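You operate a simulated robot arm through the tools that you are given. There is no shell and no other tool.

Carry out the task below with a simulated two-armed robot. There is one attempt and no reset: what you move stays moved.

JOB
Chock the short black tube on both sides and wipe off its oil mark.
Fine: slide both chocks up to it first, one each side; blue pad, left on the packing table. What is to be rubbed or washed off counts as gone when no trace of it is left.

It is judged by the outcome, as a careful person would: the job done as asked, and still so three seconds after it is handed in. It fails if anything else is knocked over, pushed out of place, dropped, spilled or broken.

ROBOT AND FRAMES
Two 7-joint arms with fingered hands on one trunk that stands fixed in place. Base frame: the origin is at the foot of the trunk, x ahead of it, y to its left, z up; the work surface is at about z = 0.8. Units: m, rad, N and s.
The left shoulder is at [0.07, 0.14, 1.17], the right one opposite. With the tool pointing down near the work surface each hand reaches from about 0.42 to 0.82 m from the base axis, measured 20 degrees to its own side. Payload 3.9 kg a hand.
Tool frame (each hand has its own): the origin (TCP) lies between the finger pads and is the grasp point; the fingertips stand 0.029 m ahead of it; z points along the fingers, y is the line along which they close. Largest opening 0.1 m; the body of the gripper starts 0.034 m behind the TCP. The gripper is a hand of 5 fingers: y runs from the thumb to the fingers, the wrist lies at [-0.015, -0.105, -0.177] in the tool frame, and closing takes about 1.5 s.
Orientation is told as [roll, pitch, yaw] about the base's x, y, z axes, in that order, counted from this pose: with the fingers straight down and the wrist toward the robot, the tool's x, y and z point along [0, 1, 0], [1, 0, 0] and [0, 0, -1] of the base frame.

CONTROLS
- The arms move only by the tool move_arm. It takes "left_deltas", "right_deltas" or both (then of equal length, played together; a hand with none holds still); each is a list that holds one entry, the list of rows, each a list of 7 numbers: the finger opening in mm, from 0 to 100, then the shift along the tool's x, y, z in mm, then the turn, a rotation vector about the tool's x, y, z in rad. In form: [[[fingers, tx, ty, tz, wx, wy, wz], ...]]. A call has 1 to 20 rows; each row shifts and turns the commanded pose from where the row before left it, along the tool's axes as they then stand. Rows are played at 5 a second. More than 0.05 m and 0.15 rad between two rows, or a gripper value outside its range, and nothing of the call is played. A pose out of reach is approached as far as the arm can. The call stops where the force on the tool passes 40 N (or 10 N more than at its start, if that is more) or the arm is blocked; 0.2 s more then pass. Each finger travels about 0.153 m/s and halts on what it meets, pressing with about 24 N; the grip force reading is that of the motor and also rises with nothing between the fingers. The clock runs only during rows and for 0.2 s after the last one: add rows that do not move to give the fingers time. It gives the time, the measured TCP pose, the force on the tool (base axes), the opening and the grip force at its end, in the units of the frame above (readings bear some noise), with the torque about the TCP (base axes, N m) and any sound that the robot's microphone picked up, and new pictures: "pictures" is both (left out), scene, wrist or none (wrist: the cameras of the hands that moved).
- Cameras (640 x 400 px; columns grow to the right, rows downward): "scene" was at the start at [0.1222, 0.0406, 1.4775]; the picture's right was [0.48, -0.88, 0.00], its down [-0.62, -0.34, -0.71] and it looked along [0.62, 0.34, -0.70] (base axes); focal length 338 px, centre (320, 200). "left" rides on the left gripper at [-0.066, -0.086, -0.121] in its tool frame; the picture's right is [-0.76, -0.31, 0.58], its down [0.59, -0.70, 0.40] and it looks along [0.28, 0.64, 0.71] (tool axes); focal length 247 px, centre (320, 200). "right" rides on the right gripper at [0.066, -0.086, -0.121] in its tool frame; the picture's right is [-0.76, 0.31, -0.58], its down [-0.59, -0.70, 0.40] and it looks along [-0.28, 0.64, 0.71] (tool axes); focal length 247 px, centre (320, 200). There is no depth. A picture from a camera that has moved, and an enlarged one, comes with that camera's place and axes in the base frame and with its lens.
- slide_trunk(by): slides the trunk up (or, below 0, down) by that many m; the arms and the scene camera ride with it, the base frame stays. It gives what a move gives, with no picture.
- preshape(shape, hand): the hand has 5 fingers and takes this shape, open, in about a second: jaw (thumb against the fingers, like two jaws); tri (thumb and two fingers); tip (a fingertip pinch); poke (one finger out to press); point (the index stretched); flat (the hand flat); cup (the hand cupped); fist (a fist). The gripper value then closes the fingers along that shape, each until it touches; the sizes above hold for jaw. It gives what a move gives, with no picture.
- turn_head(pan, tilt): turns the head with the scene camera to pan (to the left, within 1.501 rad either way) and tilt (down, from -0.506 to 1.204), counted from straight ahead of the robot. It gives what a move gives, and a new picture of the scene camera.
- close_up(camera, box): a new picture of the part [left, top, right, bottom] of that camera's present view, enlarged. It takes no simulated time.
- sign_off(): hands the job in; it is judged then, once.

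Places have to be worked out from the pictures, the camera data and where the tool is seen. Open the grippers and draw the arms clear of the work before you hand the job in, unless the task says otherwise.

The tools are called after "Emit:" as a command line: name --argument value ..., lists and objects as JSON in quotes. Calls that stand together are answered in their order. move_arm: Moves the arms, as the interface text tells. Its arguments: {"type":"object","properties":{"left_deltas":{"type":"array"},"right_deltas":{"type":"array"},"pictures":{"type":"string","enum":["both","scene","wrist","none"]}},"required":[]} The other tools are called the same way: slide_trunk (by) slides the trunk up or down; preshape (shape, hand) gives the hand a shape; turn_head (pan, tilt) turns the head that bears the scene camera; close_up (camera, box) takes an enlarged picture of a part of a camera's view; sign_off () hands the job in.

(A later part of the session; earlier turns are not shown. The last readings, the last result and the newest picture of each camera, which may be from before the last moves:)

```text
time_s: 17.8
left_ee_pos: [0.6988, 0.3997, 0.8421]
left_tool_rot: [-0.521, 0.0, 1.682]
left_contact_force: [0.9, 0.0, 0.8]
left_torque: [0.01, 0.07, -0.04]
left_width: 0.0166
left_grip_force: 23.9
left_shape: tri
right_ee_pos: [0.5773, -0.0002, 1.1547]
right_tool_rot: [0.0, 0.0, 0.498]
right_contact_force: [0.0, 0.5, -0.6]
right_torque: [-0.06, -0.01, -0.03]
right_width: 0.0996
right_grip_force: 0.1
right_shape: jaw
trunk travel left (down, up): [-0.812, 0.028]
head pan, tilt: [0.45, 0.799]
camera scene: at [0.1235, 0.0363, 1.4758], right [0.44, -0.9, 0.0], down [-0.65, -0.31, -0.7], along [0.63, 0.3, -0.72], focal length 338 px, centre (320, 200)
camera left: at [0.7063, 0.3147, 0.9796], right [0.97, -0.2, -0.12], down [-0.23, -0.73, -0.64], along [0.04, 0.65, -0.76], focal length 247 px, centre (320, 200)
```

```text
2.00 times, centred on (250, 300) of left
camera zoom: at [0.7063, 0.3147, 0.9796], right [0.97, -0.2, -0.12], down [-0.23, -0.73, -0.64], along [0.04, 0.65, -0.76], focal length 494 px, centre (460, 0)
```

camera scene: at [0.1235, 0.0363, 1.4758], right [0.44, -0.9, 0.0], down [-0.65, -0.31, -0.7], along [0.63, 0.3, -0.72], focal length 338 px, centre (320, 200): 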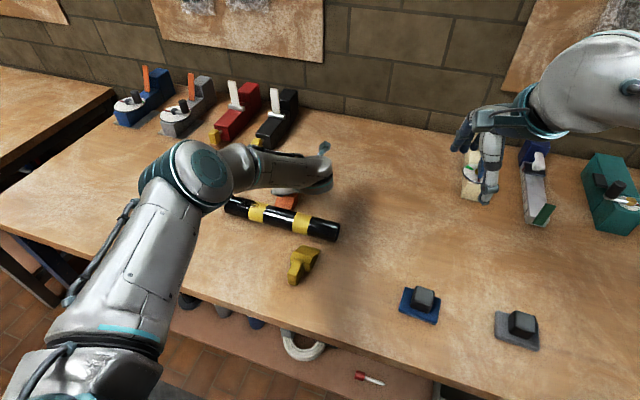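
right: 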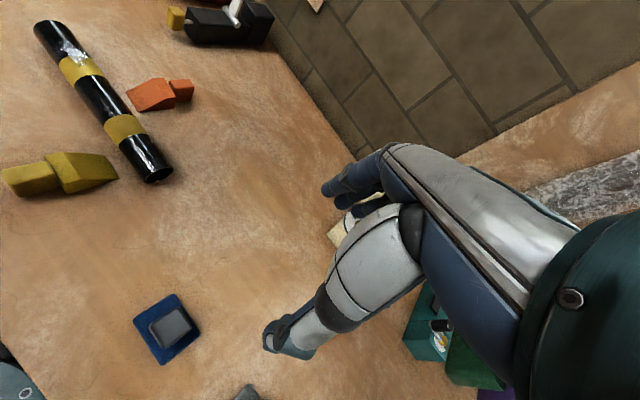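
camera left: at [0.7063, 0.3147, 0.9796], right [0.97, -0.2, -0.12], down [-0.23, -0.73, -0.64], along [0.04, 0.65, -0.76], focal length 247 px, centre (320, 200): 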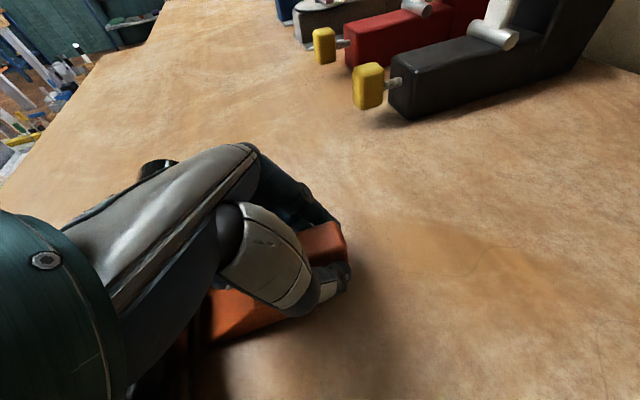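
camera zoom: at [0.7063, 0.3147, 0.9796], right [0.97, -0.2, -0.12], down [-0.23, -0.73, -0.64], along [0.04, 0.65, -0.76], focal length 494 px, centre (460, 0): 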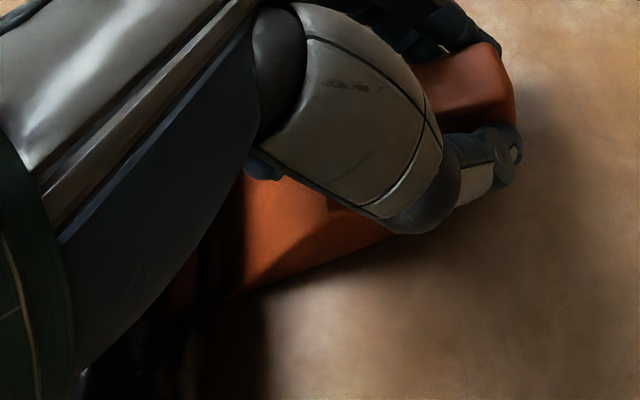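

The chock has moved 30 mm; I judge about 11 mm left before its slope meets the tube (radius about 24 mm). I advance 7 mm in 1 mm steps, watching force.

Emit:
move_arm --left_deltas '[[[10, 0.866, 0, -0.499, 0, 0, 0], [10, 0.866, 0, -0.499, 0, 0, 0], [10, 0.866, 0, -0.499, 0, 0, 0], [10, 0.866, 0, -0.499, 0, 0, 0], [10, 0.866, 0, -0.499, 0, 0, 0], [10, 0.866, 0, -0.499, 0, 0, 0], [10, 0.866, 0, -0.499, 0, 0, 0], [10, 0, 0, 0, 0, 0, 0]]]' --pictures "scene"

Emit:
close_up --camera "scene" --box '[240, 160, 340, 230]'

```text
time_s: 19.6
left_ee_pos: [0.6937, 0.3992, 0.842]
left_tool_rot: [-0.52, 0.001, 1.68]
left_contact_force: [4.6, 1.1, 6.2]
left_torque: [0.12, 0.15, -0.11]
left_width: 0.0163
left_grip_force: 23.9
left_shape: tri
right_ee_pos: [0.5754, -0.0019, 1.1542]
right_tool_rot: [0.001, -0.004, 0.496]
right_contact_force: [-0.1, 0.0, -0.2]
right_torque: [-0.01, 0.0, -0.03]
right_width: 0.0998
right_grip_force: 0.1
right_shape: jaw
trunk travel left (down, up): [-0.812, 0.028]
head pan, tilt: [0.45, 0.799]
camera scene: at [0.1233, 0.0357, 1.4759], right [0.44, -0.9, 0.0], down [-0.65, -0.31, -0.7], along [0.63, 0.3, -0.72], focal length 338 px, centre (320, 200)
```

scene: 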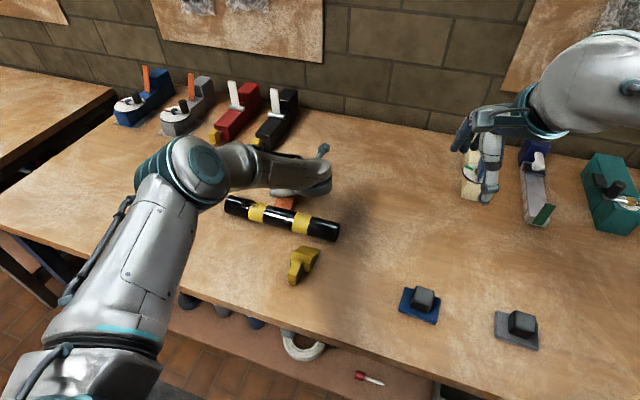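

```text
5.71 times, centred on (290, 195) of scene
camera zoom: at [0.1233, 0.0357, 1.4759], right [0.44, -0.9, 0.0], down [-0.65, -0.31, -0.7], along [0.63, 0.3, -0.72], focal length 1933 px, centre (491, 229)
```

zoom: 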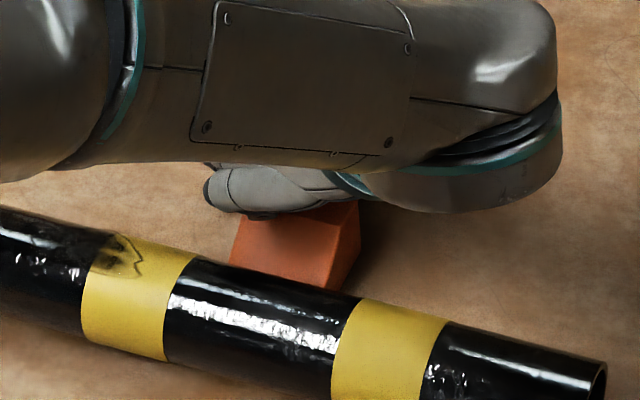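

The force rose to about 4.6 N back and 6.2 N up with the tube not moving, which suggests a curled finger of the hand touching the tube's upper far side rather than the wedge touching it. I check with close-ups before going on.

Emit:
close_up --camera "left" --box '[100, 150, 400, 400]'

Emit:
close_up --camera "scene" --box '[260, 175, 320, 215]'

Emit:
close_up --camera "right" --box '[30, 20, 230, 200]'

```text
1.60 times, centred on (250, 275) of left
camera zoom: at [0.6993, 0.3133, 0.9794], right [0.97, -0.2, -0.12], down [-0.23, -0.73, -0.64], along [0.04, 0.65, -0.76], focal length 395 px, centre (432, 80)
```

zoom: 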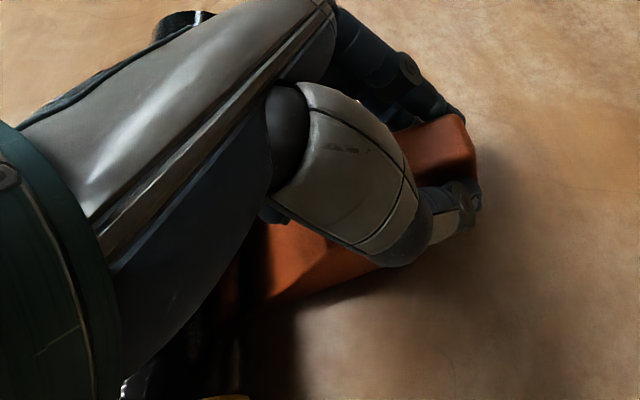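

```text
10.00 times, centred on (290, 195) of scene
camera zoom: at [0.1233, 0.0357, 1.4759], right [0.44, -0.9, 0.0], down [-0.65, -0.31, -0.7], along [0.63, 0.3, -0.72], focal length 3383 px, centre (620, 250)
```

zoom: 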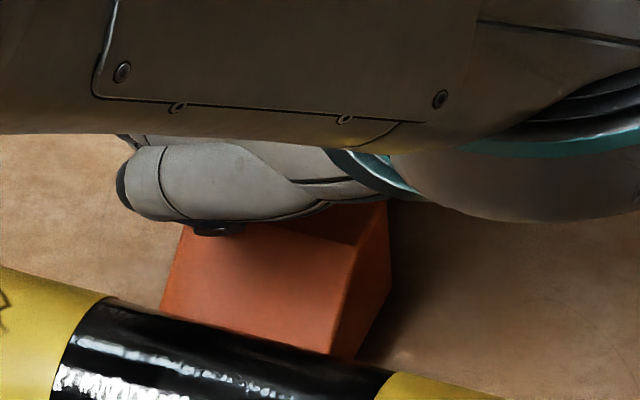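

```text
2.22 times, centred on (130, 110) of right
camera zoom: at [0.4695, 0.0148, 1.2742], right [0.63, -0.52, 0.58], down [-0.34, -0.85, -0.4], along [0.7, 0.06, -0.71], focal length 549 px, centre (742, 400)
```

zoom: 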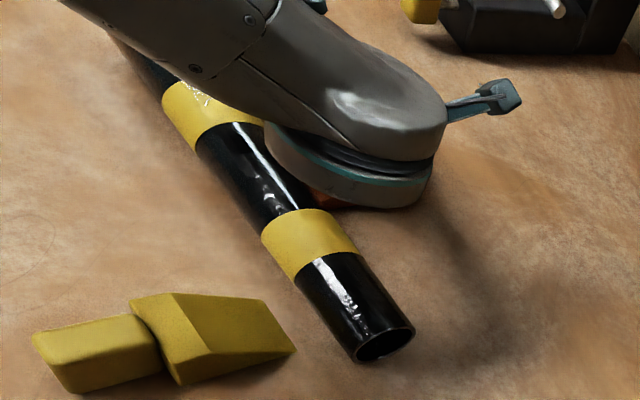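

The tube has not moved and a strip of the wedge's slope is still visible between hand and tube, so it is the wedge that has met the tube and wedged there. I relieve the push by 1.5 mm, open the hand gently and lift straight up.

Emit:
move_arm --left_deltas '[[[10, -0.65, 0, 0.37, 0, 0, 0], [10, -0.65, 0, 0.37, 0, 0, 0], [10, 0, 0, 0, 0, 0, 0]]]' --pictures "none"

Emit:
move_arm --left_deltas '[[[20, 0, 0, 0, 0, 0, 0], [30, 0, 0, 0, 0, 0, 0], [45, 0, 0, 0, 0, 0, 0], [65, 0, 0, 0, 0, 0, 0], [85, 0, 0, 0, 0, 0, 0], [100, 0, 0, 0, 0, 0, 0], [100, 0, 0, 0, 0, 0, 0]]]' --pictures "both"

```text
time_s: 20.4
left_ee_pos: [0.6936, 0.3986, 0.8425]
left_tool_rot: [-0.519, 0.0, 1.683]
left_contact_force: [0.0, -0.4, 6.0]
left_torque: [0.07, 0.17, 0.0]
left_width: 0.0165
left_grip_force: 24.1
left_shape: tri
right_ee_pos: [0.5764, -0.0017, 1.1567]
right_tool_rot: [0.0, -0.002, 0.496]
right_contact_force: [0.6, 1.0, 0.0]
right_torque: [-0.01, 0.01, -0.04]
right_width: 0.0998
right_grip_force: 0.0
right_shape: jaw
trunk travel left (down, up): [-0.812, 0.028]
head pan, tilt: [0.45, 0.799]
```

```text
time_s: 22.0
left_ee_pos: [0.694, 0.3985, 0.8427]
left_tool_rot: [-0.522, -0.001, 1.682]
left_contact_force: [-2.5, 0.0, 3.8]
left_torque: [0.07, 0.14, 0.05]
left_width: 0.0996
left_grip_force: 0.1
left_shape: tri
right_ee_pos: [0.575, -0.0015, 1.1549]
right_tool_rot: [0.001, -0.002, 0.498]
right_contact_force: [0.4, 0.5, 0.0]
right_torque: [-0.01, 0.0, 0.04]
right_width: 0.0998
right_grip_force: 0.1
right_shape: jaw
trunk travel left (down, up): [-0.812, 0.028]
head pan, tilt: [0.45, 0.799]
camera scene: at [0.1222, 0.0359, 1.4759], right [0.44, -0.9, 0.0], down [-0.64, -0.31, -0.7], along [0.63, 0.3, -0.72], focal length 338 px, centre (320, 200)
camera left: at [0.7001, 0.3136, 0.9795], right [0.97, -0.2, -0.12], down [-0.23, -0.73, -0.64], along [0.04, 0.65, -0.76], focal length 247 px, centre (320, 200)
```

scene: 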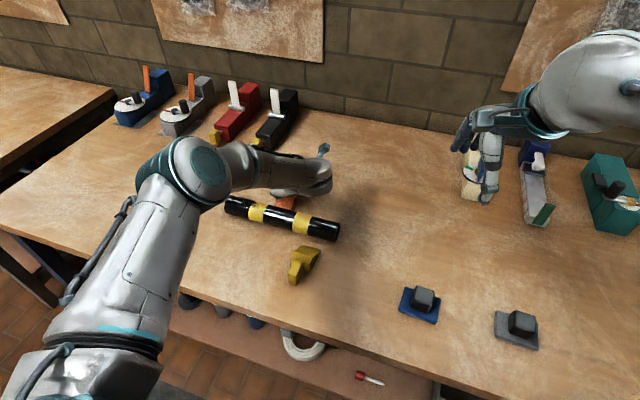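
left: 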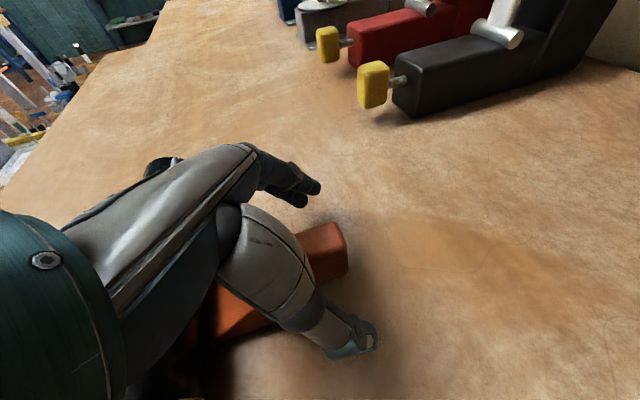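

The remaining (-2.5, 0, 3.8) N is a curled finger resting on the wedge slope, which lifting will free. I lift the left hand straight up and look at the chock.

Emit:
move_arm --left_deltas '[[[100, -2.5, 0, -4.33, 0, 0, 0], [100, -5, 0, -8.66, 0, 0, 0], [100, -12.5, 0, -21.6, 0, 0, 0], [100, -15, 0, -26, 0, 0, 0], [100, -15, 0, -26, 0, 0, 0], [100, -15, 0, -26, 0, 0, 0]]]' --pictures "both"

Emit:
close_up --camera "left" --box '[100, 200, 400, 400]'

Emit:
close_up --camera "right" --box '[30, 20, 230, 200]'

```text
time_s: 23.4
left_ee_pos: [0.6937, 0.4011, 0.9727]
left_tool_rot: [-0.52, 0.002, 1.682]
left_contact_force: [-0.7, 0.2, -0.2]
left_torque: [-0.01, -0.01, 0.01]
left_width: 0.0998
left_grip_force: 0.1
left_shape: tri
right_ee_pos: [0.5751, -0.0018, 1.154]
right_tool_rot: [-0.001, -0.001, 0.497]
right_contact_force: [-0.7, 0.0, -0.2]
right_torque: [0.0, -0.01, -0.01]
right_width: 0.0998
right_grip_force: 0.0
right_shape: jaw
trunk travel left (down, up): [-0.812, 0.028]
head pan, tilt: [0.45, 0.799]
camera scene: at [0.1226, 0.036, 1.4759], right [0.44, -0.9, 0.0], down [-0.65, -0.31, -0.7], along [0.63, 0.3, -0.72], focal length 338 px, centre (320, 200)
camera left: at [0.7005, 0.3136, 1.1102], right [0.97, -0.2, -0.12], down [-0.23, -0.73, -0.64], along [0.04, 0.65, -0.76], focal length 247 px, centre (320, 200)
```

scene: 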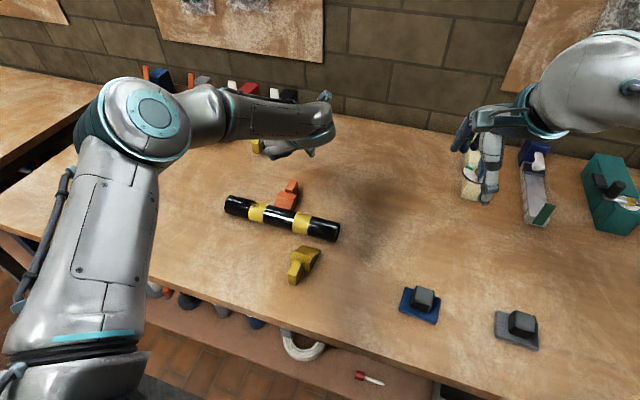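
left: 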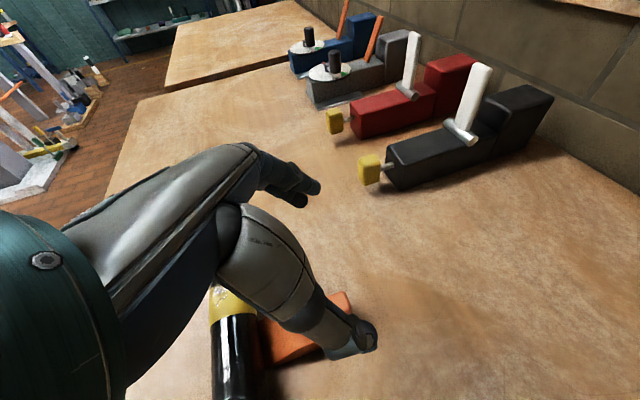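

```text
2.00 times, centred on (250, 300) of left
camera zoom: at [0.7005, 0.3136, 1.1102], right [0.97, -0.2, -0.12], down [-0.23, -0.73, -0.64], along [0.04, 0.65, -0.76], focal length 494 px, centre (460, 0)
```

zoom: 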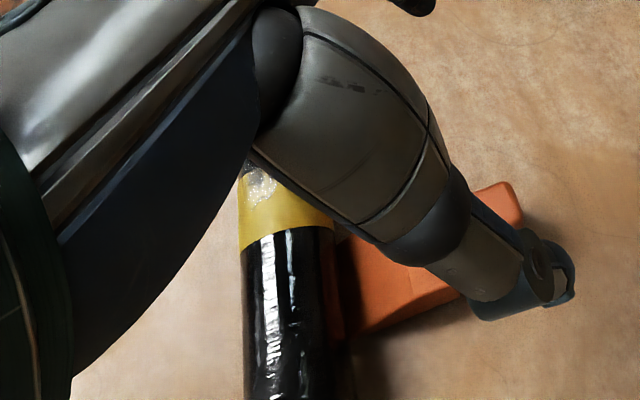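

```text
2.22 times, centred on (130, 110) of right
camera zoom: at [0.4688, 0.0151, 1.2744], right [0.63, -0.52, 0.58], down [-0.34, -0.85, -0.4], along [0.7, 0.06, -0.71], focal length 549 px, centre (742, 400)
```

zoom: 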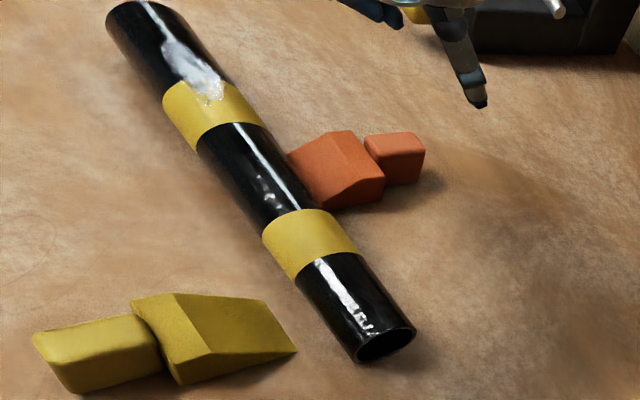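

The orange chock now sits snugly against the tube on the far side. I draw the left hand up and to the left, turning it back, to leave room for the right arm at the yellow chock.

Emit:
move_arm --left_deltas '[[[100, 9.1, 27.6, -28.3, 0, 0, 0], [100, 9.1, 27.6, -28.3, 0, 0, 0], [100, 9.1, 27.6, -28.3, 0, 0, 0], [100, 9.1, 27.6, -28.3, 0, 0, 0], [100, 9.1, 27.6, -28.3, 0, 0, 0], [100, 9.1, 27.6, -28.3, 0, 0, 0], [100, 0, 0, 0, 0, 0.13, 0], [100, 0, 0, 0, 0, 0.13, 0], [100, 0, 0, 0, 0, 0.13, 0], [100, 0, 0, 0, 0, 0.13, 0], [100, 0, 0, 0, 0, 0, 0.148], [100, 0, 0, 0, 0, 0, 0.148], [100, 0, 0, 0, 0, 0, 0.148], [100, 0, 0, 0, 0, 0, 0.148], [100, 0, 0, 0, 0, 0, 0.148], [100, 0, 0, 0, 0, 0, 0.148], [100, 0, 0, 0, 0, 0, 0.148], [100, 0, 0, 0, 0, 0, 0.148]]]' --pictures "none"

Emit:
preshape --shape "tri" --hand "right"

```text
time_s: 27.2
left_ee_pos: [0.5458, 0.5494, 1.0928]
left_tool_rot: [0.001, -0.002, 0.494]
left_contact_force: [-0.3, 0.2, -0.4]
left_torque: [0.02, 0.03, -0.02]
left_width: 0.0997
left_grip_force: 0.0
left_shape: tri
right_ee_pos: [0.5767, -0.0011, 1.1539]
right_tool_rot: [0.0, -0.002, 0.497]
right_contact_force: [0.2, 0.6, 0.9]
right_torque: [0.04, -0.02, -0.01]
right_width: 0.1003
right_grip_force: 0.1
right_shape: jaw
trunk travel left (down, up): [-0.812, 0.028]
head pan, tilt: [0.45, 0.799]
```

```text
time_s: 28.1
left_ee_pos: [0.5453, 0.5496, 1.0926]
left_tool_rot: [0.001, 0.0, 0.499]
left_contact_force: [0.2, 0.1, -0.9]
left_torque: [-0.02, 0.01, 0.0]
left_width: 0.0997
left_grip_force: 0.0
left_shape: tri
right_ee_pos: [0.5762, -0.0003, 1.1546]
right_tool_rot: [0.001, -0.001, 0.497]
right_contact_force: [-0.7, 0.7, -0.9]
right_torque: [0.01, 0.03, 0.0]
right_width: 0.0999
right_grip_force: 0.1
right_shape: tri
trunk travel left (down, up): [-0.812, 0.028]
head pan, tilt: [0.45, 0.799]
```

Left hand is clear. Now the right hand turns to yaw about 1.69 and moves to hover above the yellow handle at (0.469, 0.264, 0.95).

Emit:
move_arm --right_deltas '[[[100, 0, 0, 0, 0, 0, -0.149], [100, 0, 0, 0, 0, 0, -0.149], [100, 0, 0, 0, 0, 0, -0.149], [100, 0, 0, 0, 0, 0, -0.149], [100, 0, 0, 0, 0, 0, -0.149], [100, 0, 0, 0, 0, 0, -0.149], [100, 0, 0, 0, 0, 0, -0.149], [100, 0, 0, 0, 0, 0, -0.149], [100, 9.3, 34.5, 25.5, 0, 0, 0], [100, 9.3, 34.5, 25.5, 0, 0, 0], [100, 9.3, 34.5, 25.5, 0, 0, 0], [100, 9.3, 34.5, 25.5, 0, 0, 0], [100, 9.3, 34.5, 25.5, 0, 0, 0], [100, 9.3, 34.5, 25.5, 0, 0, 0], [100, 9.3, 34.5, 25.5, 0, 0, 0], [100, 9.3, 34.5, 25.5, 0, 0, 0], [100, 0, 0, 0, 0, 0, 0]]]' --pictures "both"

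Emit:
close_up --camera "scene" --box '[220, 170, 360, 300]'

```text
time_s: 31.7
left_ee_pos: [0.5456, 0.549, 1.0921]
left_tool_rot: [0.0, 0.0, 0.499]
left_contact_force: [0.9, -0.2, -1.0]
left_torque: [0.01, -0.01, -0.02]
left_width: 0.0999
left_grip_force: 0.0
left_shape: tri
right_ee_pos: [0.4708, 0.2636, 0.9499]
right_tool_rot: [-0.001, -0.001, 1.689]
right_contact_force: [-0.2, 0.7, 0.4]
right_torque: [0.06, 0.04, 0.01]
right_width: 0.0998
right_grip_force: 0.0
right_shape: tri
trunk travel left (down, up): [-0.812, 0.028]
head pan, tilt: [0.45, 0.799]
camera scene: at [0.1232, 0.0352, 1.4759], right [0.44, -0.9, 0.0], down [-0.65, -0.31, -0.7], along [0.63, 0.3, -0.72], focal length 338 px, centre (320, 200)
camera right: at [0.4161, 0.1704, 1.0711], right [0.71, 0.39, 0.58], down [0.67, -0.63, -0.4], along [0.21, 0.67, -0.71], focal length 247 px, centre (320, 200)
```

scene: 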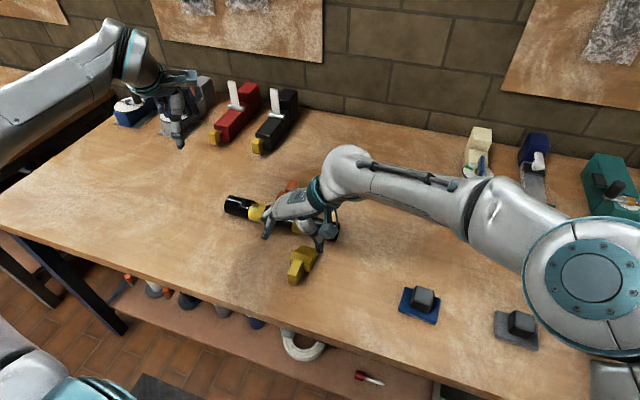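
right: 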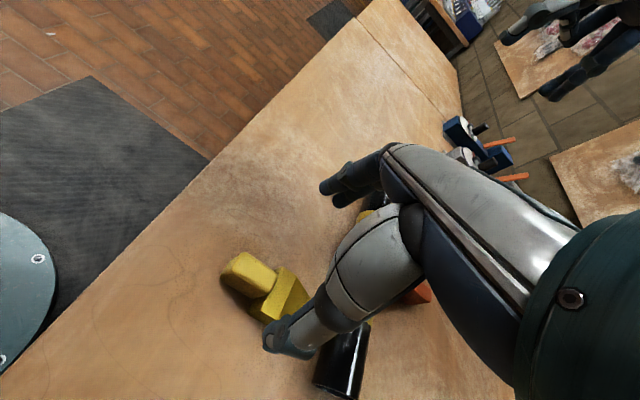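

```text
3.08 times, centred on (290, 235) of scene
camera zoom: at [0.1232, 0.0352, 1.4759], right [0.44, -0.9, 0.0], down [-0.65, -0.31, -0.7], along [0.63, 0.3, -0.72], focal length 1041 px, centre (412, 92)
```

zoom: 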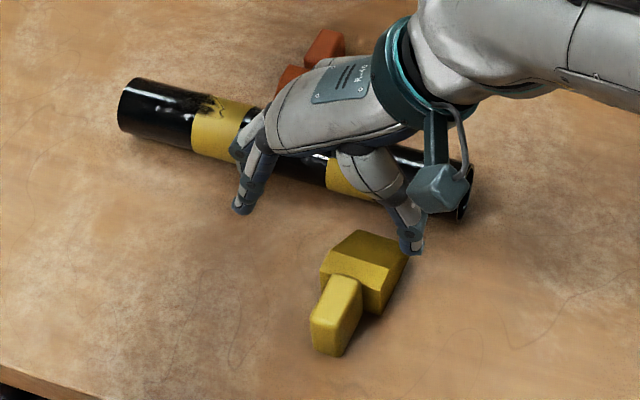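

The right hand hovers over the yellow handle with the thumb to the right of it. I check its alignment in an enlarged wrist picture.

Emit:
close_up --camera "right" --box '[190, 220, 350, 360]'

Emit:
close_up --camera "scene" --box '[260, 200, 350, 300]'

```text
2.86 times, centred on (270, 290) of right
camera zoom: at [0.4161, 0.1704, 1.0711], right [0.71, 0.39, 0.58], down [0.67, -0.63, -0.4], along [0.21, 0.67, -0.71], focal length 706 px, centre (463, -57)
```

zoom: 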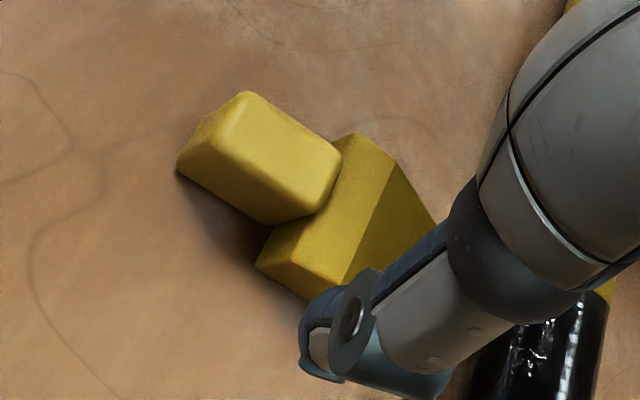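

```text
4.00 times, centred on (305, 250) of scene
camera zoom: at [0.1232, 0.0352, 1.4759], right [0.44, -0.9, 0.0], down [-0.65, -0.31, -0.7], along [0.63, 0.3, -0.72], focal length 1353 px, centre (380, 0)
```

zoom: 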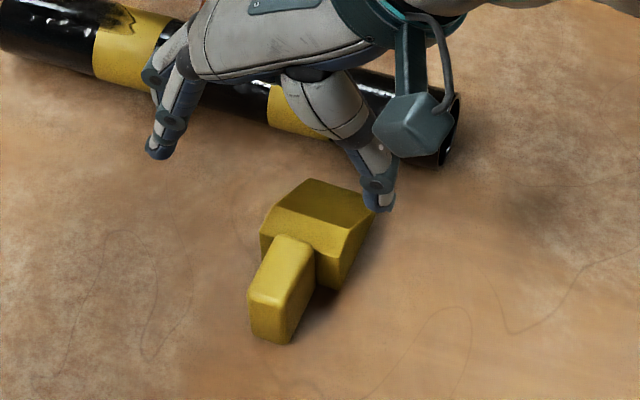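

The handle's centre appears at about (0.468, 0.261). I lower the open right hand over it to z ≈ 0.834.

Emit:
move_arm --right_deltas '[[[100, 0.8, -0.6, 29, 0, 0, 0], [100, 0.8, -0.6, 29, 0, 0, 0], [100, 0.8, -0.6, 29, 0, 0, 0], [100, 0.8, -0.6, 15, 0, 0, 0], [100, 0, 0, 9, 0, 0, 0], [100, 0, 0, 5, 0, 0, 0], [100, 0, 0, 0, 0, 0, 0]]]' --pictures "both"

Emit:
close_up --camera "right" --box '[190, 160, 350, 360]'

Emit:
close_up --camera "scene" --box '[240, 200, 350, 300]'

```text
time_s: 33.3
left_ee_pos: [0.5459, 0.5502, 1.0917]
left_tool_rot: [0.001, 0.0, 0.497]
left_contact_force: [-0.6, -0.4, -0.3]
left_torque: [-0.01, 0.03, 0.02]
left_width: 0.1
left_grip_force: 0.1
left_shape: tri
right_ee_pos: [0.467, 0.2624, 0.8336]
right_tool_rot: [-0.001, -0.001, 1.69]
right_contact_force: [-0.5, -0.5, -0.3]
right_torque: [0.01, -0.02, 0.01]
right_width: 0.0998
right_grip_force: 0.1
right_shape: tri
trunk travel left (down, up): [-0.812, 0.028]
head pan, tilt: [0.45, 0.799]
camera scene: at [0.1232, 0.0364, 1.4758], right [0.44, -0.9, 0.0], down [-0.65, -0.31, -0.7], along [0.63, 0.3, -0.72], focal length 338 px, centre (320, 200)
camera right: at [0.4122, 0.1681, 0.9535], right [0.71, 0.39, 0.58], down [0.67, -0.63, -0.4], along [0.21, 0.67, -0.71], focal length 247 px, centre (320, 200)
```

scene: 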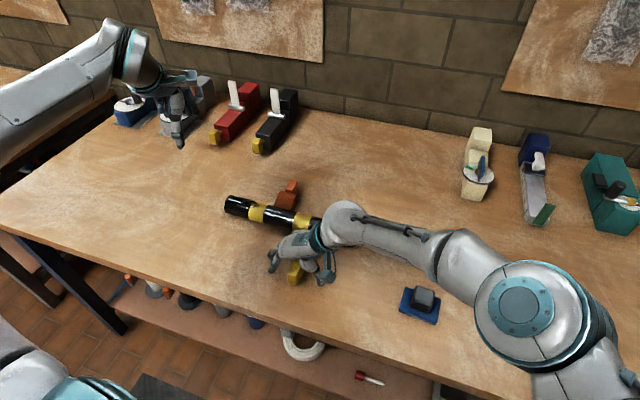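
right: 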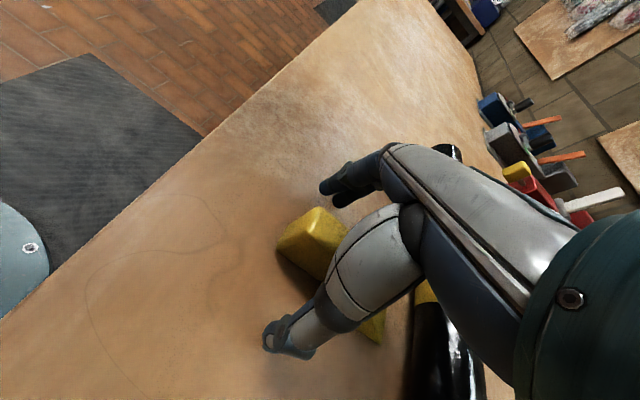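

```text
2.00 times, centred on (270, 260) of right
camera zoom: at [0.4122, 0.1681, 0.9535], right [0.71, 0.39, 0.58], down [0.67, -0.63, -0.4], along [0.21, 0.67, -0.71], focal length 494 px, centre (420, 80)
```

zoom: 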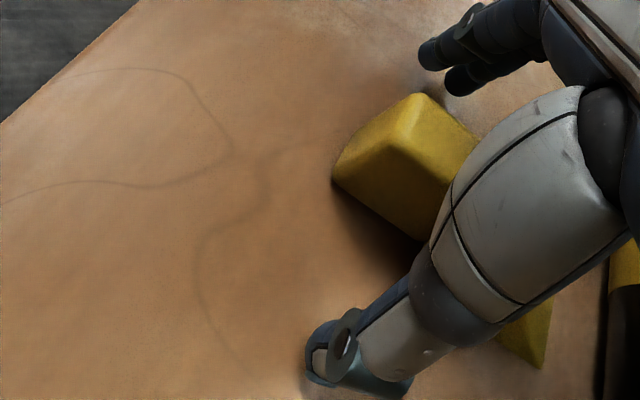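

```text
4.00 times, centred on (295, 250) of scene
camera zoom: at [0.1232, 0.0364, 1.4758], right [0.44, -0.9, 0.0], down [-0.65, -0.31, -0.7], along [0.63, 0.3, -0.72], focal length 1353 px, centre (420, 0)
```

zoom: 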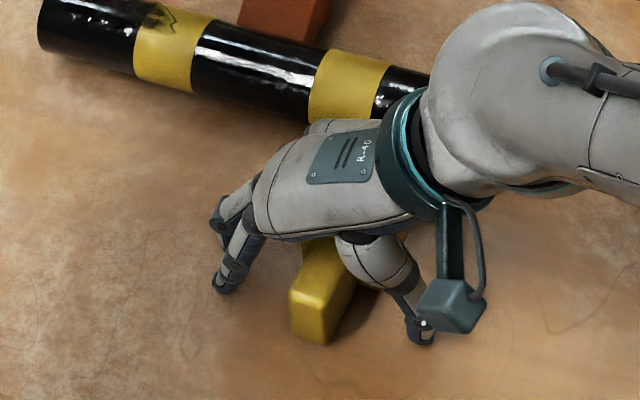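

The hand straddles the handle with no contact. I close the right hand on it.

Emit:
move_arm --right_deltas '[[[80, 0, 0, 0, 0, 0, 0], [60, 0, 0, 0, 0, 0, 0], [45, 0, 0, 0, 0, 0, 0], [35, 0, 0, 0, 0, 0, 0], [28, 0, 0, 0, 0, 0, 0], [22, 0, 0, 0, 0, 0, 0], [15, 0, 0, 0, 0, 0, 0], [10, 0, 0, 0, 0, 0, 0], [10, 0, 0, 0, 0, 0, 0]]]' --pictures "both"

Emit:
close_up --camera "scene" --box '[240, 180, 350, 300]'

```text
time_s: 35.3
left_ee_pos: [0.5473, 0.551, 1.0916]
left_tool_rot: [0.0, 0.001, 0.498]
left_contact_force: [0.6, -0.3, 0.4]
left_torque: [0.02, -0.02, 0.02]
left_width: 0.0997
left_grip_force: 0.1
left_shape: tri
right_ee_pos: [0.467, 0.2616, 0.8331]
right_tool_rot: [-0.002, -0.001, 1.691]
right_contact_force: [-0.3, 0.1, 0.3]
right_torque: [-0.01, 0.02, 0.0]
right_width: 0.0187
right_grip_force: 24.0
right_shape: tri
trunk travel left (down, up): [-0.812, 0.028]
head pan, tilt: [0.45, 0.799]
camera scene: at [0.1234, 0.0365, 1.4758], right [0.44, -0.9, 0.0], down [-0.65, -0.31, -0.7], along [0.63, 0.3, -0.72], focal length 338 px, centre (320, 200)
camera right: at [0.4124, 0.168, 0.9535], right [0.71, 0.39, 0.58], down [0.67, -0.63, -0.4], along [0.21, 0.67, -0.71], focal length 247 px, centre (320, 200)
```

scene: 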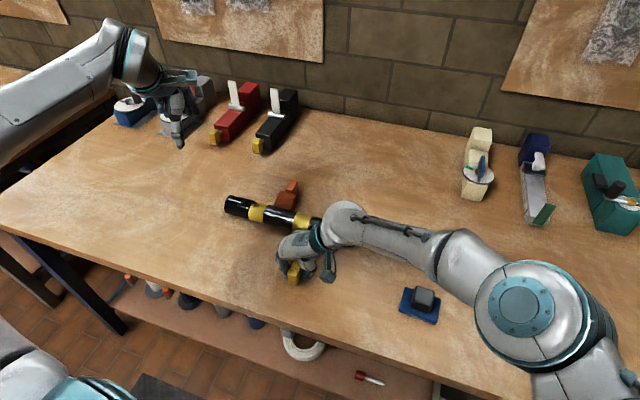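
right: 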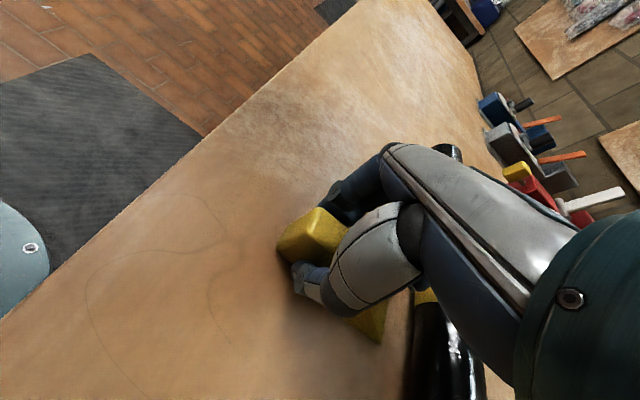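

```text
3.33 times, centred on (295, 240) of scene
camera zoom: at [0.1234, 0.0365, 1.4758], right [0.44, -0.9, 0.0], down [-0.65, -0.31, -0.7], along [0.63, 0.3, -0.72], focal length 1128 px, centre (403, 67)
```

zoom: 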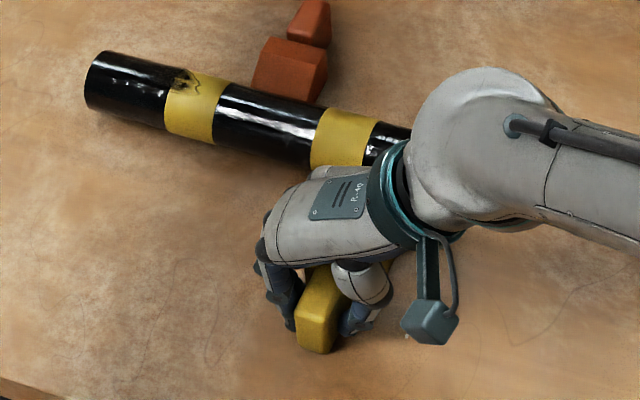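

Gripped (24 N) without disturbing it. I slide the yellow chock 27 mm toward the tube (tool −x), of an estimated 33–40 mm.

Emit:
move_arm --right_deltas '[[[10, -4.5, 0, 0, 0, 0, 0], [10, -4.5, 0, 0, 0, 0, 0], [10, -4.5, 0, 0, 0, 0, 0], [10, -4.5, 0, 0, 0, 0, 0], [10, -4.5, 0, 0, 0, 0, 0], [10, -4.5, 0, 0, 0, 0, 0], [10, 0, 0, 0, 0, 0, 0]]]' --pictures "both"

Emit:
close_up --camera "scene" --box '[240, 180, 350, 300]'

Emit:
close_up --camera "right" --box '[280, 200, 500, 400]'

```text
time_s: 36.9
left_ee_pos: [0.5455, 0.5512, 1.0922]
left_tool_rot: [-0.001, -0.001, 0.497]
left_contact_force: [-0.4, -0.3, -0.2]
left_torque: [-0.02, -0.02, 0.01]
left_width: 0.0998
left_grip_force: 0.2
left_shape: tri
right_ee_pos: [0.4926, 0.2655, 0.8334]
right_tool_rot: [-0.002, 0.002, 1.69]
right_contact_force: [0.6, 0.1, -0.8]
right_torque: [0.02, -0.02, 0.0]
right_width: 0.0185
right_grip_force: 24.2
right_shape: tri
trunk travel left (down, up): [-0.812, 0.028]
head pan, tilt: [0.45, 0.799]
camera scene: at [0.1234, 0.0365, 1.4758], right [0.44, -0.9, 0.0], down [-0.65, -0.31, -0.7], along [0.63, 0.3, -0.72], focal length 338 px, centre (320, 200)
camera right: at [0.4386, 0.1707, 0.9538], right [0.71, 0.39, 0.58], down [0.67, -0.63, -0.4], along [0.21, 0.67, -0.71], focal length 247 px, centre (320, 200)
```

scene: 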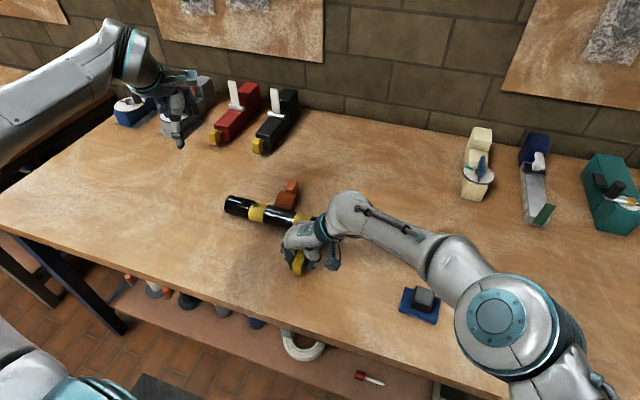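
right: 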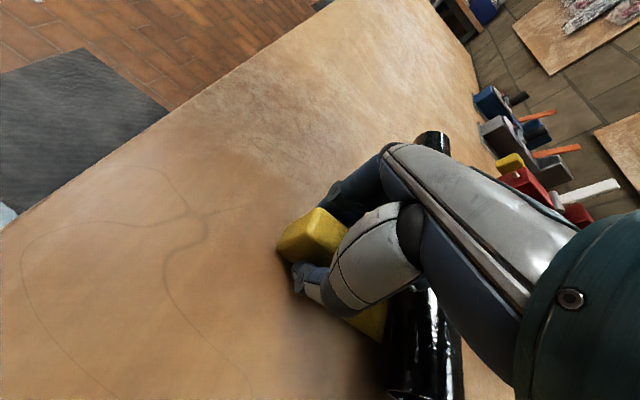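

```text
3.33 times, centred on (295, 240) of scene
camera zoom: at [0.1234, 0.0365, 1.4758], right [0.44, -0.9, 0.0], down [-0.65, -0.31, -0.7], along [0.63, 0.3, -0.72], focal length 1128 px, centre (403, 67)
```

zoom: 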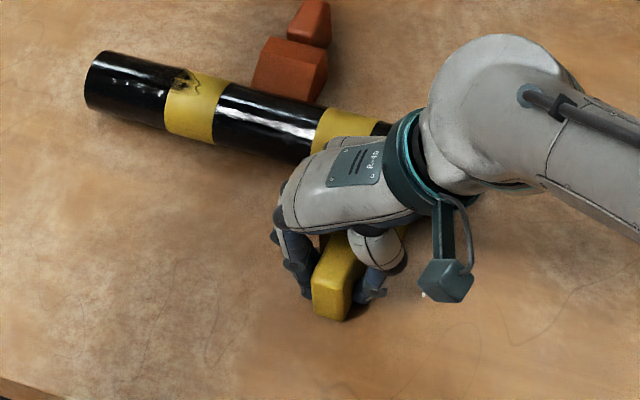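

```text
2.00 times, centred on (390, 300) of right
camera zoom: at [0.4386, 0.1707, 0.9538], right [0.71, 0.39, 0.58], down [0.67, -0.63, -0.4], along [0.21, 0.67, -0.71], focal length 494 px, centre (180, 0)
```

zoom: 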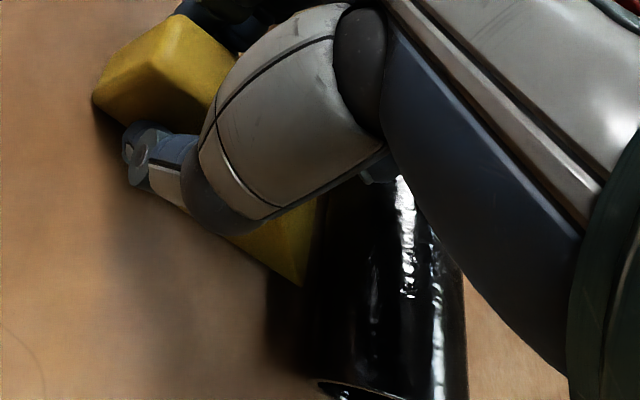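

The wedge tip is almost at the tube with no force yet. I advance 4 mm more in 1 mm steps.

Emit:
move_arm --right_deltas '[[[10, -1, 0, 0, 0, 0, 0], [10, -1, 0, 0, 0, 0, 0], [10, -1, 0, 0, 0, 0, 0], [10, -1, 0, 0, 0, 0, 0], [10, 0, 0, 0, 0, 0, 0]]]' --pictures "none"

Emit:
close_up --camera "right" --box '[320, 260, 480, 400]'

```text
time_s: 38.1
left_ee_pos: [0.5453, 0.5508, 1.093]
left_tool_rot: [0.0, -0.001, 0.497]
left_contact_force: [-0.6, 0.3, 0.2]
left_torque: [-0.02, 0.0, 0.02]
left_width: 0.0997
left_grip_force: 0.0
left_shape: tri
right_ee_pos: [0.4972, 0.2661, 0.8334]
right_tool_rot: [0.0, -0.001, 1.689]
right_contact_force: [0.3, 0.0, 0.2]
right_torque: [0.03, -0.01, -0.01]
right_width: 0.0187
right_grip_force: 23.5
right_shape: tri
trunk travel left (down, up): [-0.812, 0.028]
head pan, tilt: [0.45, 0.799]
```

```text
2.86 times, centred on (400, 330) of right
camera zoom: at [0.4427, 0.1715, 0.9537], right [0.71, 0.39, 0.58], down [0.67, -0.63, -0.4], along [0.21, 0.67, -0.71], focal length 706 px, centre (91, -171)
```

zoom: 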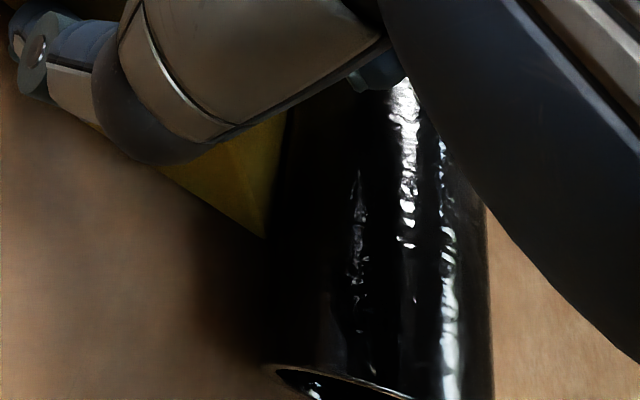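

No contact yet after about 31 mm. I advance 3 mm more in 1 mm steps.

Emit:
move_arm --right_deltas '[[[10, -1, 0, 0, 0, 0, 0], [10, -1, 0, 0, 0, 0, 0], [10, -1, 0, 0, 0, 0, 0], [10, 0, 0, 0, 0, 0, 0]]]' --pictures "none"

Emit:
close_up --camera "right" --box '[320, 260, 480, 400]'

```text
time_s: 39.1
left_ee_pos: [0.5464, 0.5501, 1.0908]
left_tool_rot: [-0.001, 0.0, 0.497]
left_contact_force: [0.1, -0.3, 0.0]
left_torque: [0.0, 0.04, -0.03]
left_width: 0.0996
left_grip_force: 0.1
left_shape: tri
right_ee_pos: [0.5005, 0.2662, 0.8338]
right_tool_rot: [-0.003, 0.0, 1.69]
right_contact_force: [-0.1, -0.5, -1.0]
right_torque: [0.0, 0.02, -0.01]
right_width: 0.0187
right_grip_force: 24.0
right_shape: tri
trunk travel left (down, up): [-0.812, 0.028]
head pan, tilt: [0.45, 0.799]
```

```text
2.86 times, centred on (400, 330) of right
camera zoom: at [0.4456, 0.1723, 0.9543], right [0.71, 0.39, 0.58], down [0.67, -0.63, -0.4], along [0.21, 0.67, -0.71], focal length 706 px, centre (91, -171)
```

zoom: 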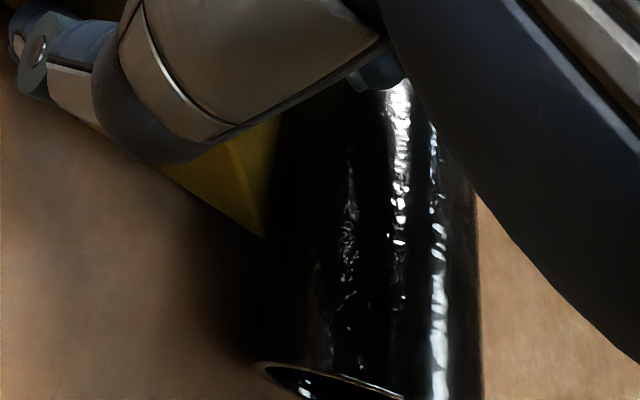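

Still free. Another 3 mm in 1 mm steps.

Emit:
move_arm --right_deltas '[[[10, -1, 0, 0, 0, 0, 0], [10, -1, 0, 0, 0, 0, 0], [10, -1, 0, 0, 0, 0, 0], [10, 0, 0, 0, 0, 0, 0]]]' --pictures "scene"

Emit:
close_up --camera "right" --box '[320, 260, 480, 400]'

Emit:
close_up --camera "scene" --box '[215, 180, 355, 280]'

```text
time_s: 40.1
left_ee_pos: [0.5468, 0.5489, 1.0914]
left_tool_rot: [0.001, 0.0, 0.496]
left_contact_force: [-0.6, 0.0, 0.1]
left_torque: [0.0, 0.01, -0.01]
left_width: 0.0998
left_grip_force: 0.1
left_shape: tri
right_ee_pos: [0.5029, 0.2661, 0.834]
right_tool_rot: [-0.001, 0.0, 1.69]
right_contact_force: [0.6, -0.4, -1.1]
right_torque: [0.01, 0.04, 0.04]
right_width: 0.0188
right_grip_force: 23.8
right_shape: tri
trunk travel left (down, up): [-0.812, 0.028]
head pan, tilt: [0.45, 0.799]
camera scene: at [0.1234, 0.0365, 1.4758], right [0.44, -0.9, 0.0], down [-0.65, -0.31, -0.7], along [0.63, 0.3, -0.72], focal length 338 px, centre (320, 200)
```

scene: 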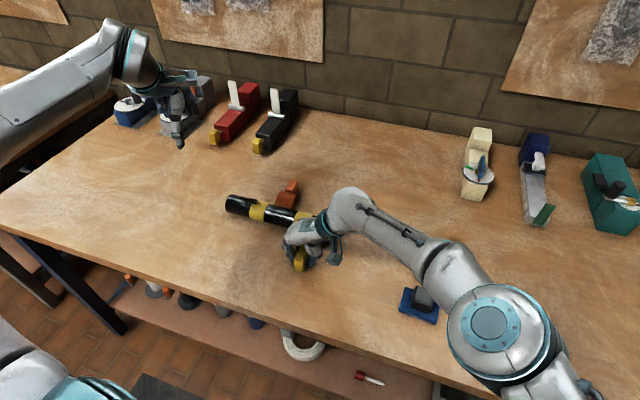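

```text
2.86 times, centred on (400, 330) of right
camera zoom: at [0.4491, 0.1724, 0.9543], right [0.71, 0.39, 0.58], down [0.67, -0.63, -0.4], along [0.21, 0.67, -0.71], focal length 706 px, centre (91, -171)
```

zoom: 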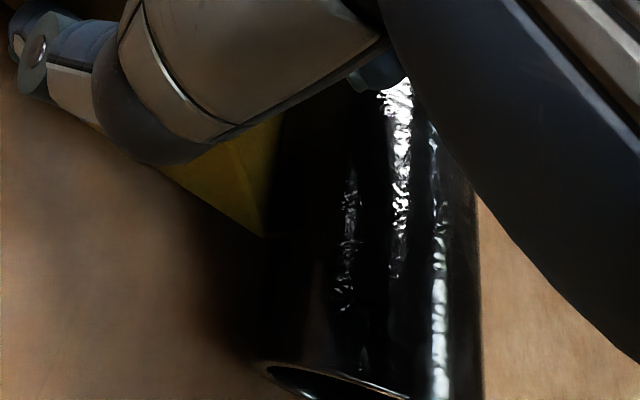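

```text
4.00 times, centred on (285, 230) of scene
camera zoom: at [0.1234, 0.0365, 1.4758], right [0.44, -0.9, 0.0], down [-0.65, -0.31, -0.7], along [0.63, 0.3, -0.72], focal length 1353 px, centre (460, 80)
```

zoom: 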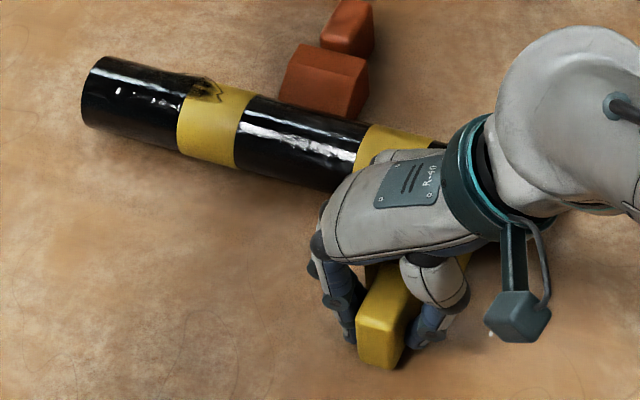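

The tube may have begun to roll a millimetre or two with the yellow chock, as the wrist view no longer changes. I enlarge the tube and the orange chock to check where they touch.

Emit:
close_up --camera "scene" --box '[240, 160, 340, 230]'

Emit:
close_up --camera "left" --box '[0, 0, 640, 400]'

```text
5.71 times, centred on (290, 195) of scene
camera zoom: at [0.1234, 0.0365, 1.4758], right [0.44, -0.9, 0.0], down [-0.65, -0.31, -0.7], along [0.63, 0.3, -0.72], focal length 1933 px, centre (491, 229)
```

zoom: 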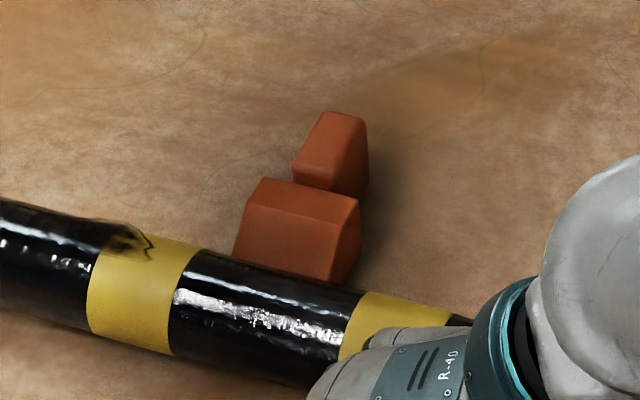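

```text
1.00 times, centred on (320, 200) of left (not enlarged: the box is as wide or as high as the picture)
camera zoom: at [0.5019, 0.4517, 1.2124], right [0.09, -0.81, -0.58], down [-0.9, 0.18, -0.4], along [0.43, 0.56, -0.71], focal length 247 px, centre (320, 200)
```

zoom: 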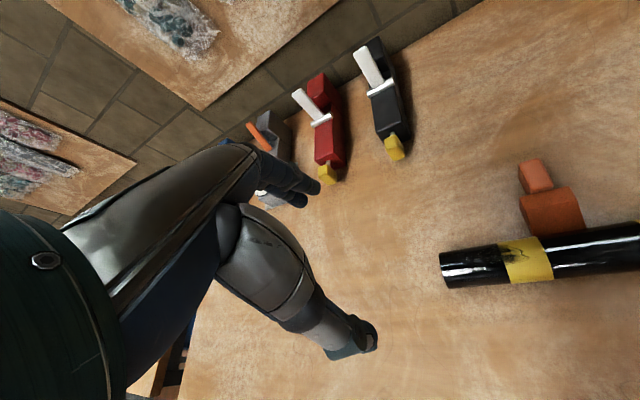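

The tube has rolled about 5 mm toward the orange chock, which itself has not moved, so only a small gap should be left there. I advance the yellow chock 1 mm at a time until force shows that both chocks touch.

Emit:
move_arm --right_deltas '[[[10, -0.7, 0, 0, 0, 0, 0], [10, -0.7, 0, 0, 0, 0, 0], [10, 0, 0, 0, 0, 0, 0]]]' --pictures "none"

Emit:
close_up --camera "scene" --box '[240, 160, 340, 230]'

Emit:
close_up --camera "right" --box '[320, 260, 480, 400]'

```text
time_s: 40.9
left_ee_pos: [0.5469, 0.5505, 1.0911]
left_tool_rot: [0.0, 0.0, 0.499]
left_contact_force: [0.4, 0.7, -0.4]
left_torque: [-0.02, 0.02, -0.01]
left_width: 0.0999
left_grip_force: 0.1
left_shape: tri
right_ee_pos: [0.5049, 0.2659, 0.8332]
right_tool_rot: [-0.001, 0.001, 1.689]
right_contact_force: [0.4, -0.7, -1.2]
right_torque: [0.03, 0.01, -0.02]
right_width: 0.0186
right_grip_force: 24.1
right_shape: tri
trunk travel left (down, up): [-0.812, 0.028]
head pan, tilt: [0.45, 0.799]
```

```text
5.71 times, centred on (290, 195) of scene
camera zoom: at [0.1235, 0.0365, 1.4758], right [0.44, -0.9, 0.0], down [-0.65, -0.31, -0.7], along [0.63, 0.3, -0.72], focal length 1933 px, centre (491, 229)
```

zoom: 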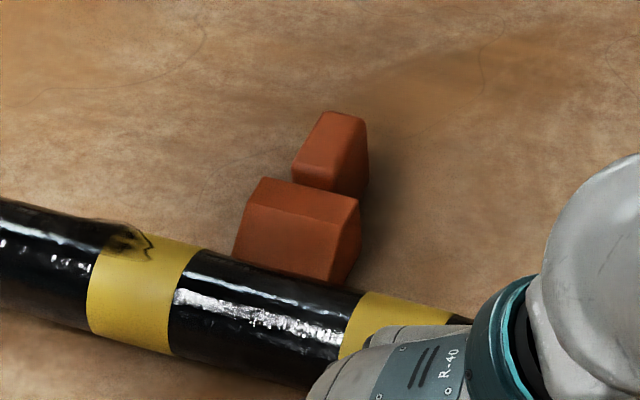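

```text
2.86 times, centred on (400, 330) of right
camera zoom: at [0.4502, 0.1728, 0.9539], right [0.71, 0.39, 0.58], down [0.67, -0.63, -0.4], along [0.21, 0.67, -0.71], focal length 706 px, centre (91, -171)
```

zoom: 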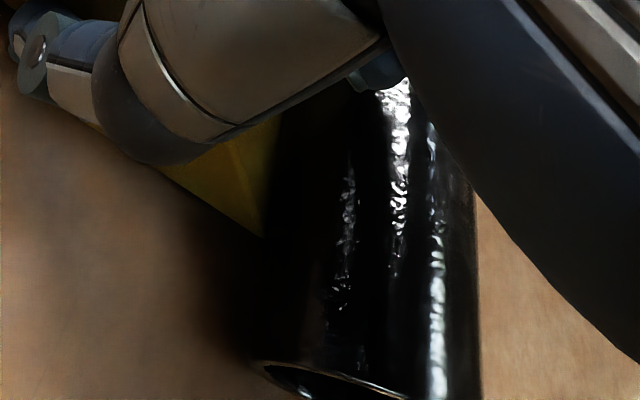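

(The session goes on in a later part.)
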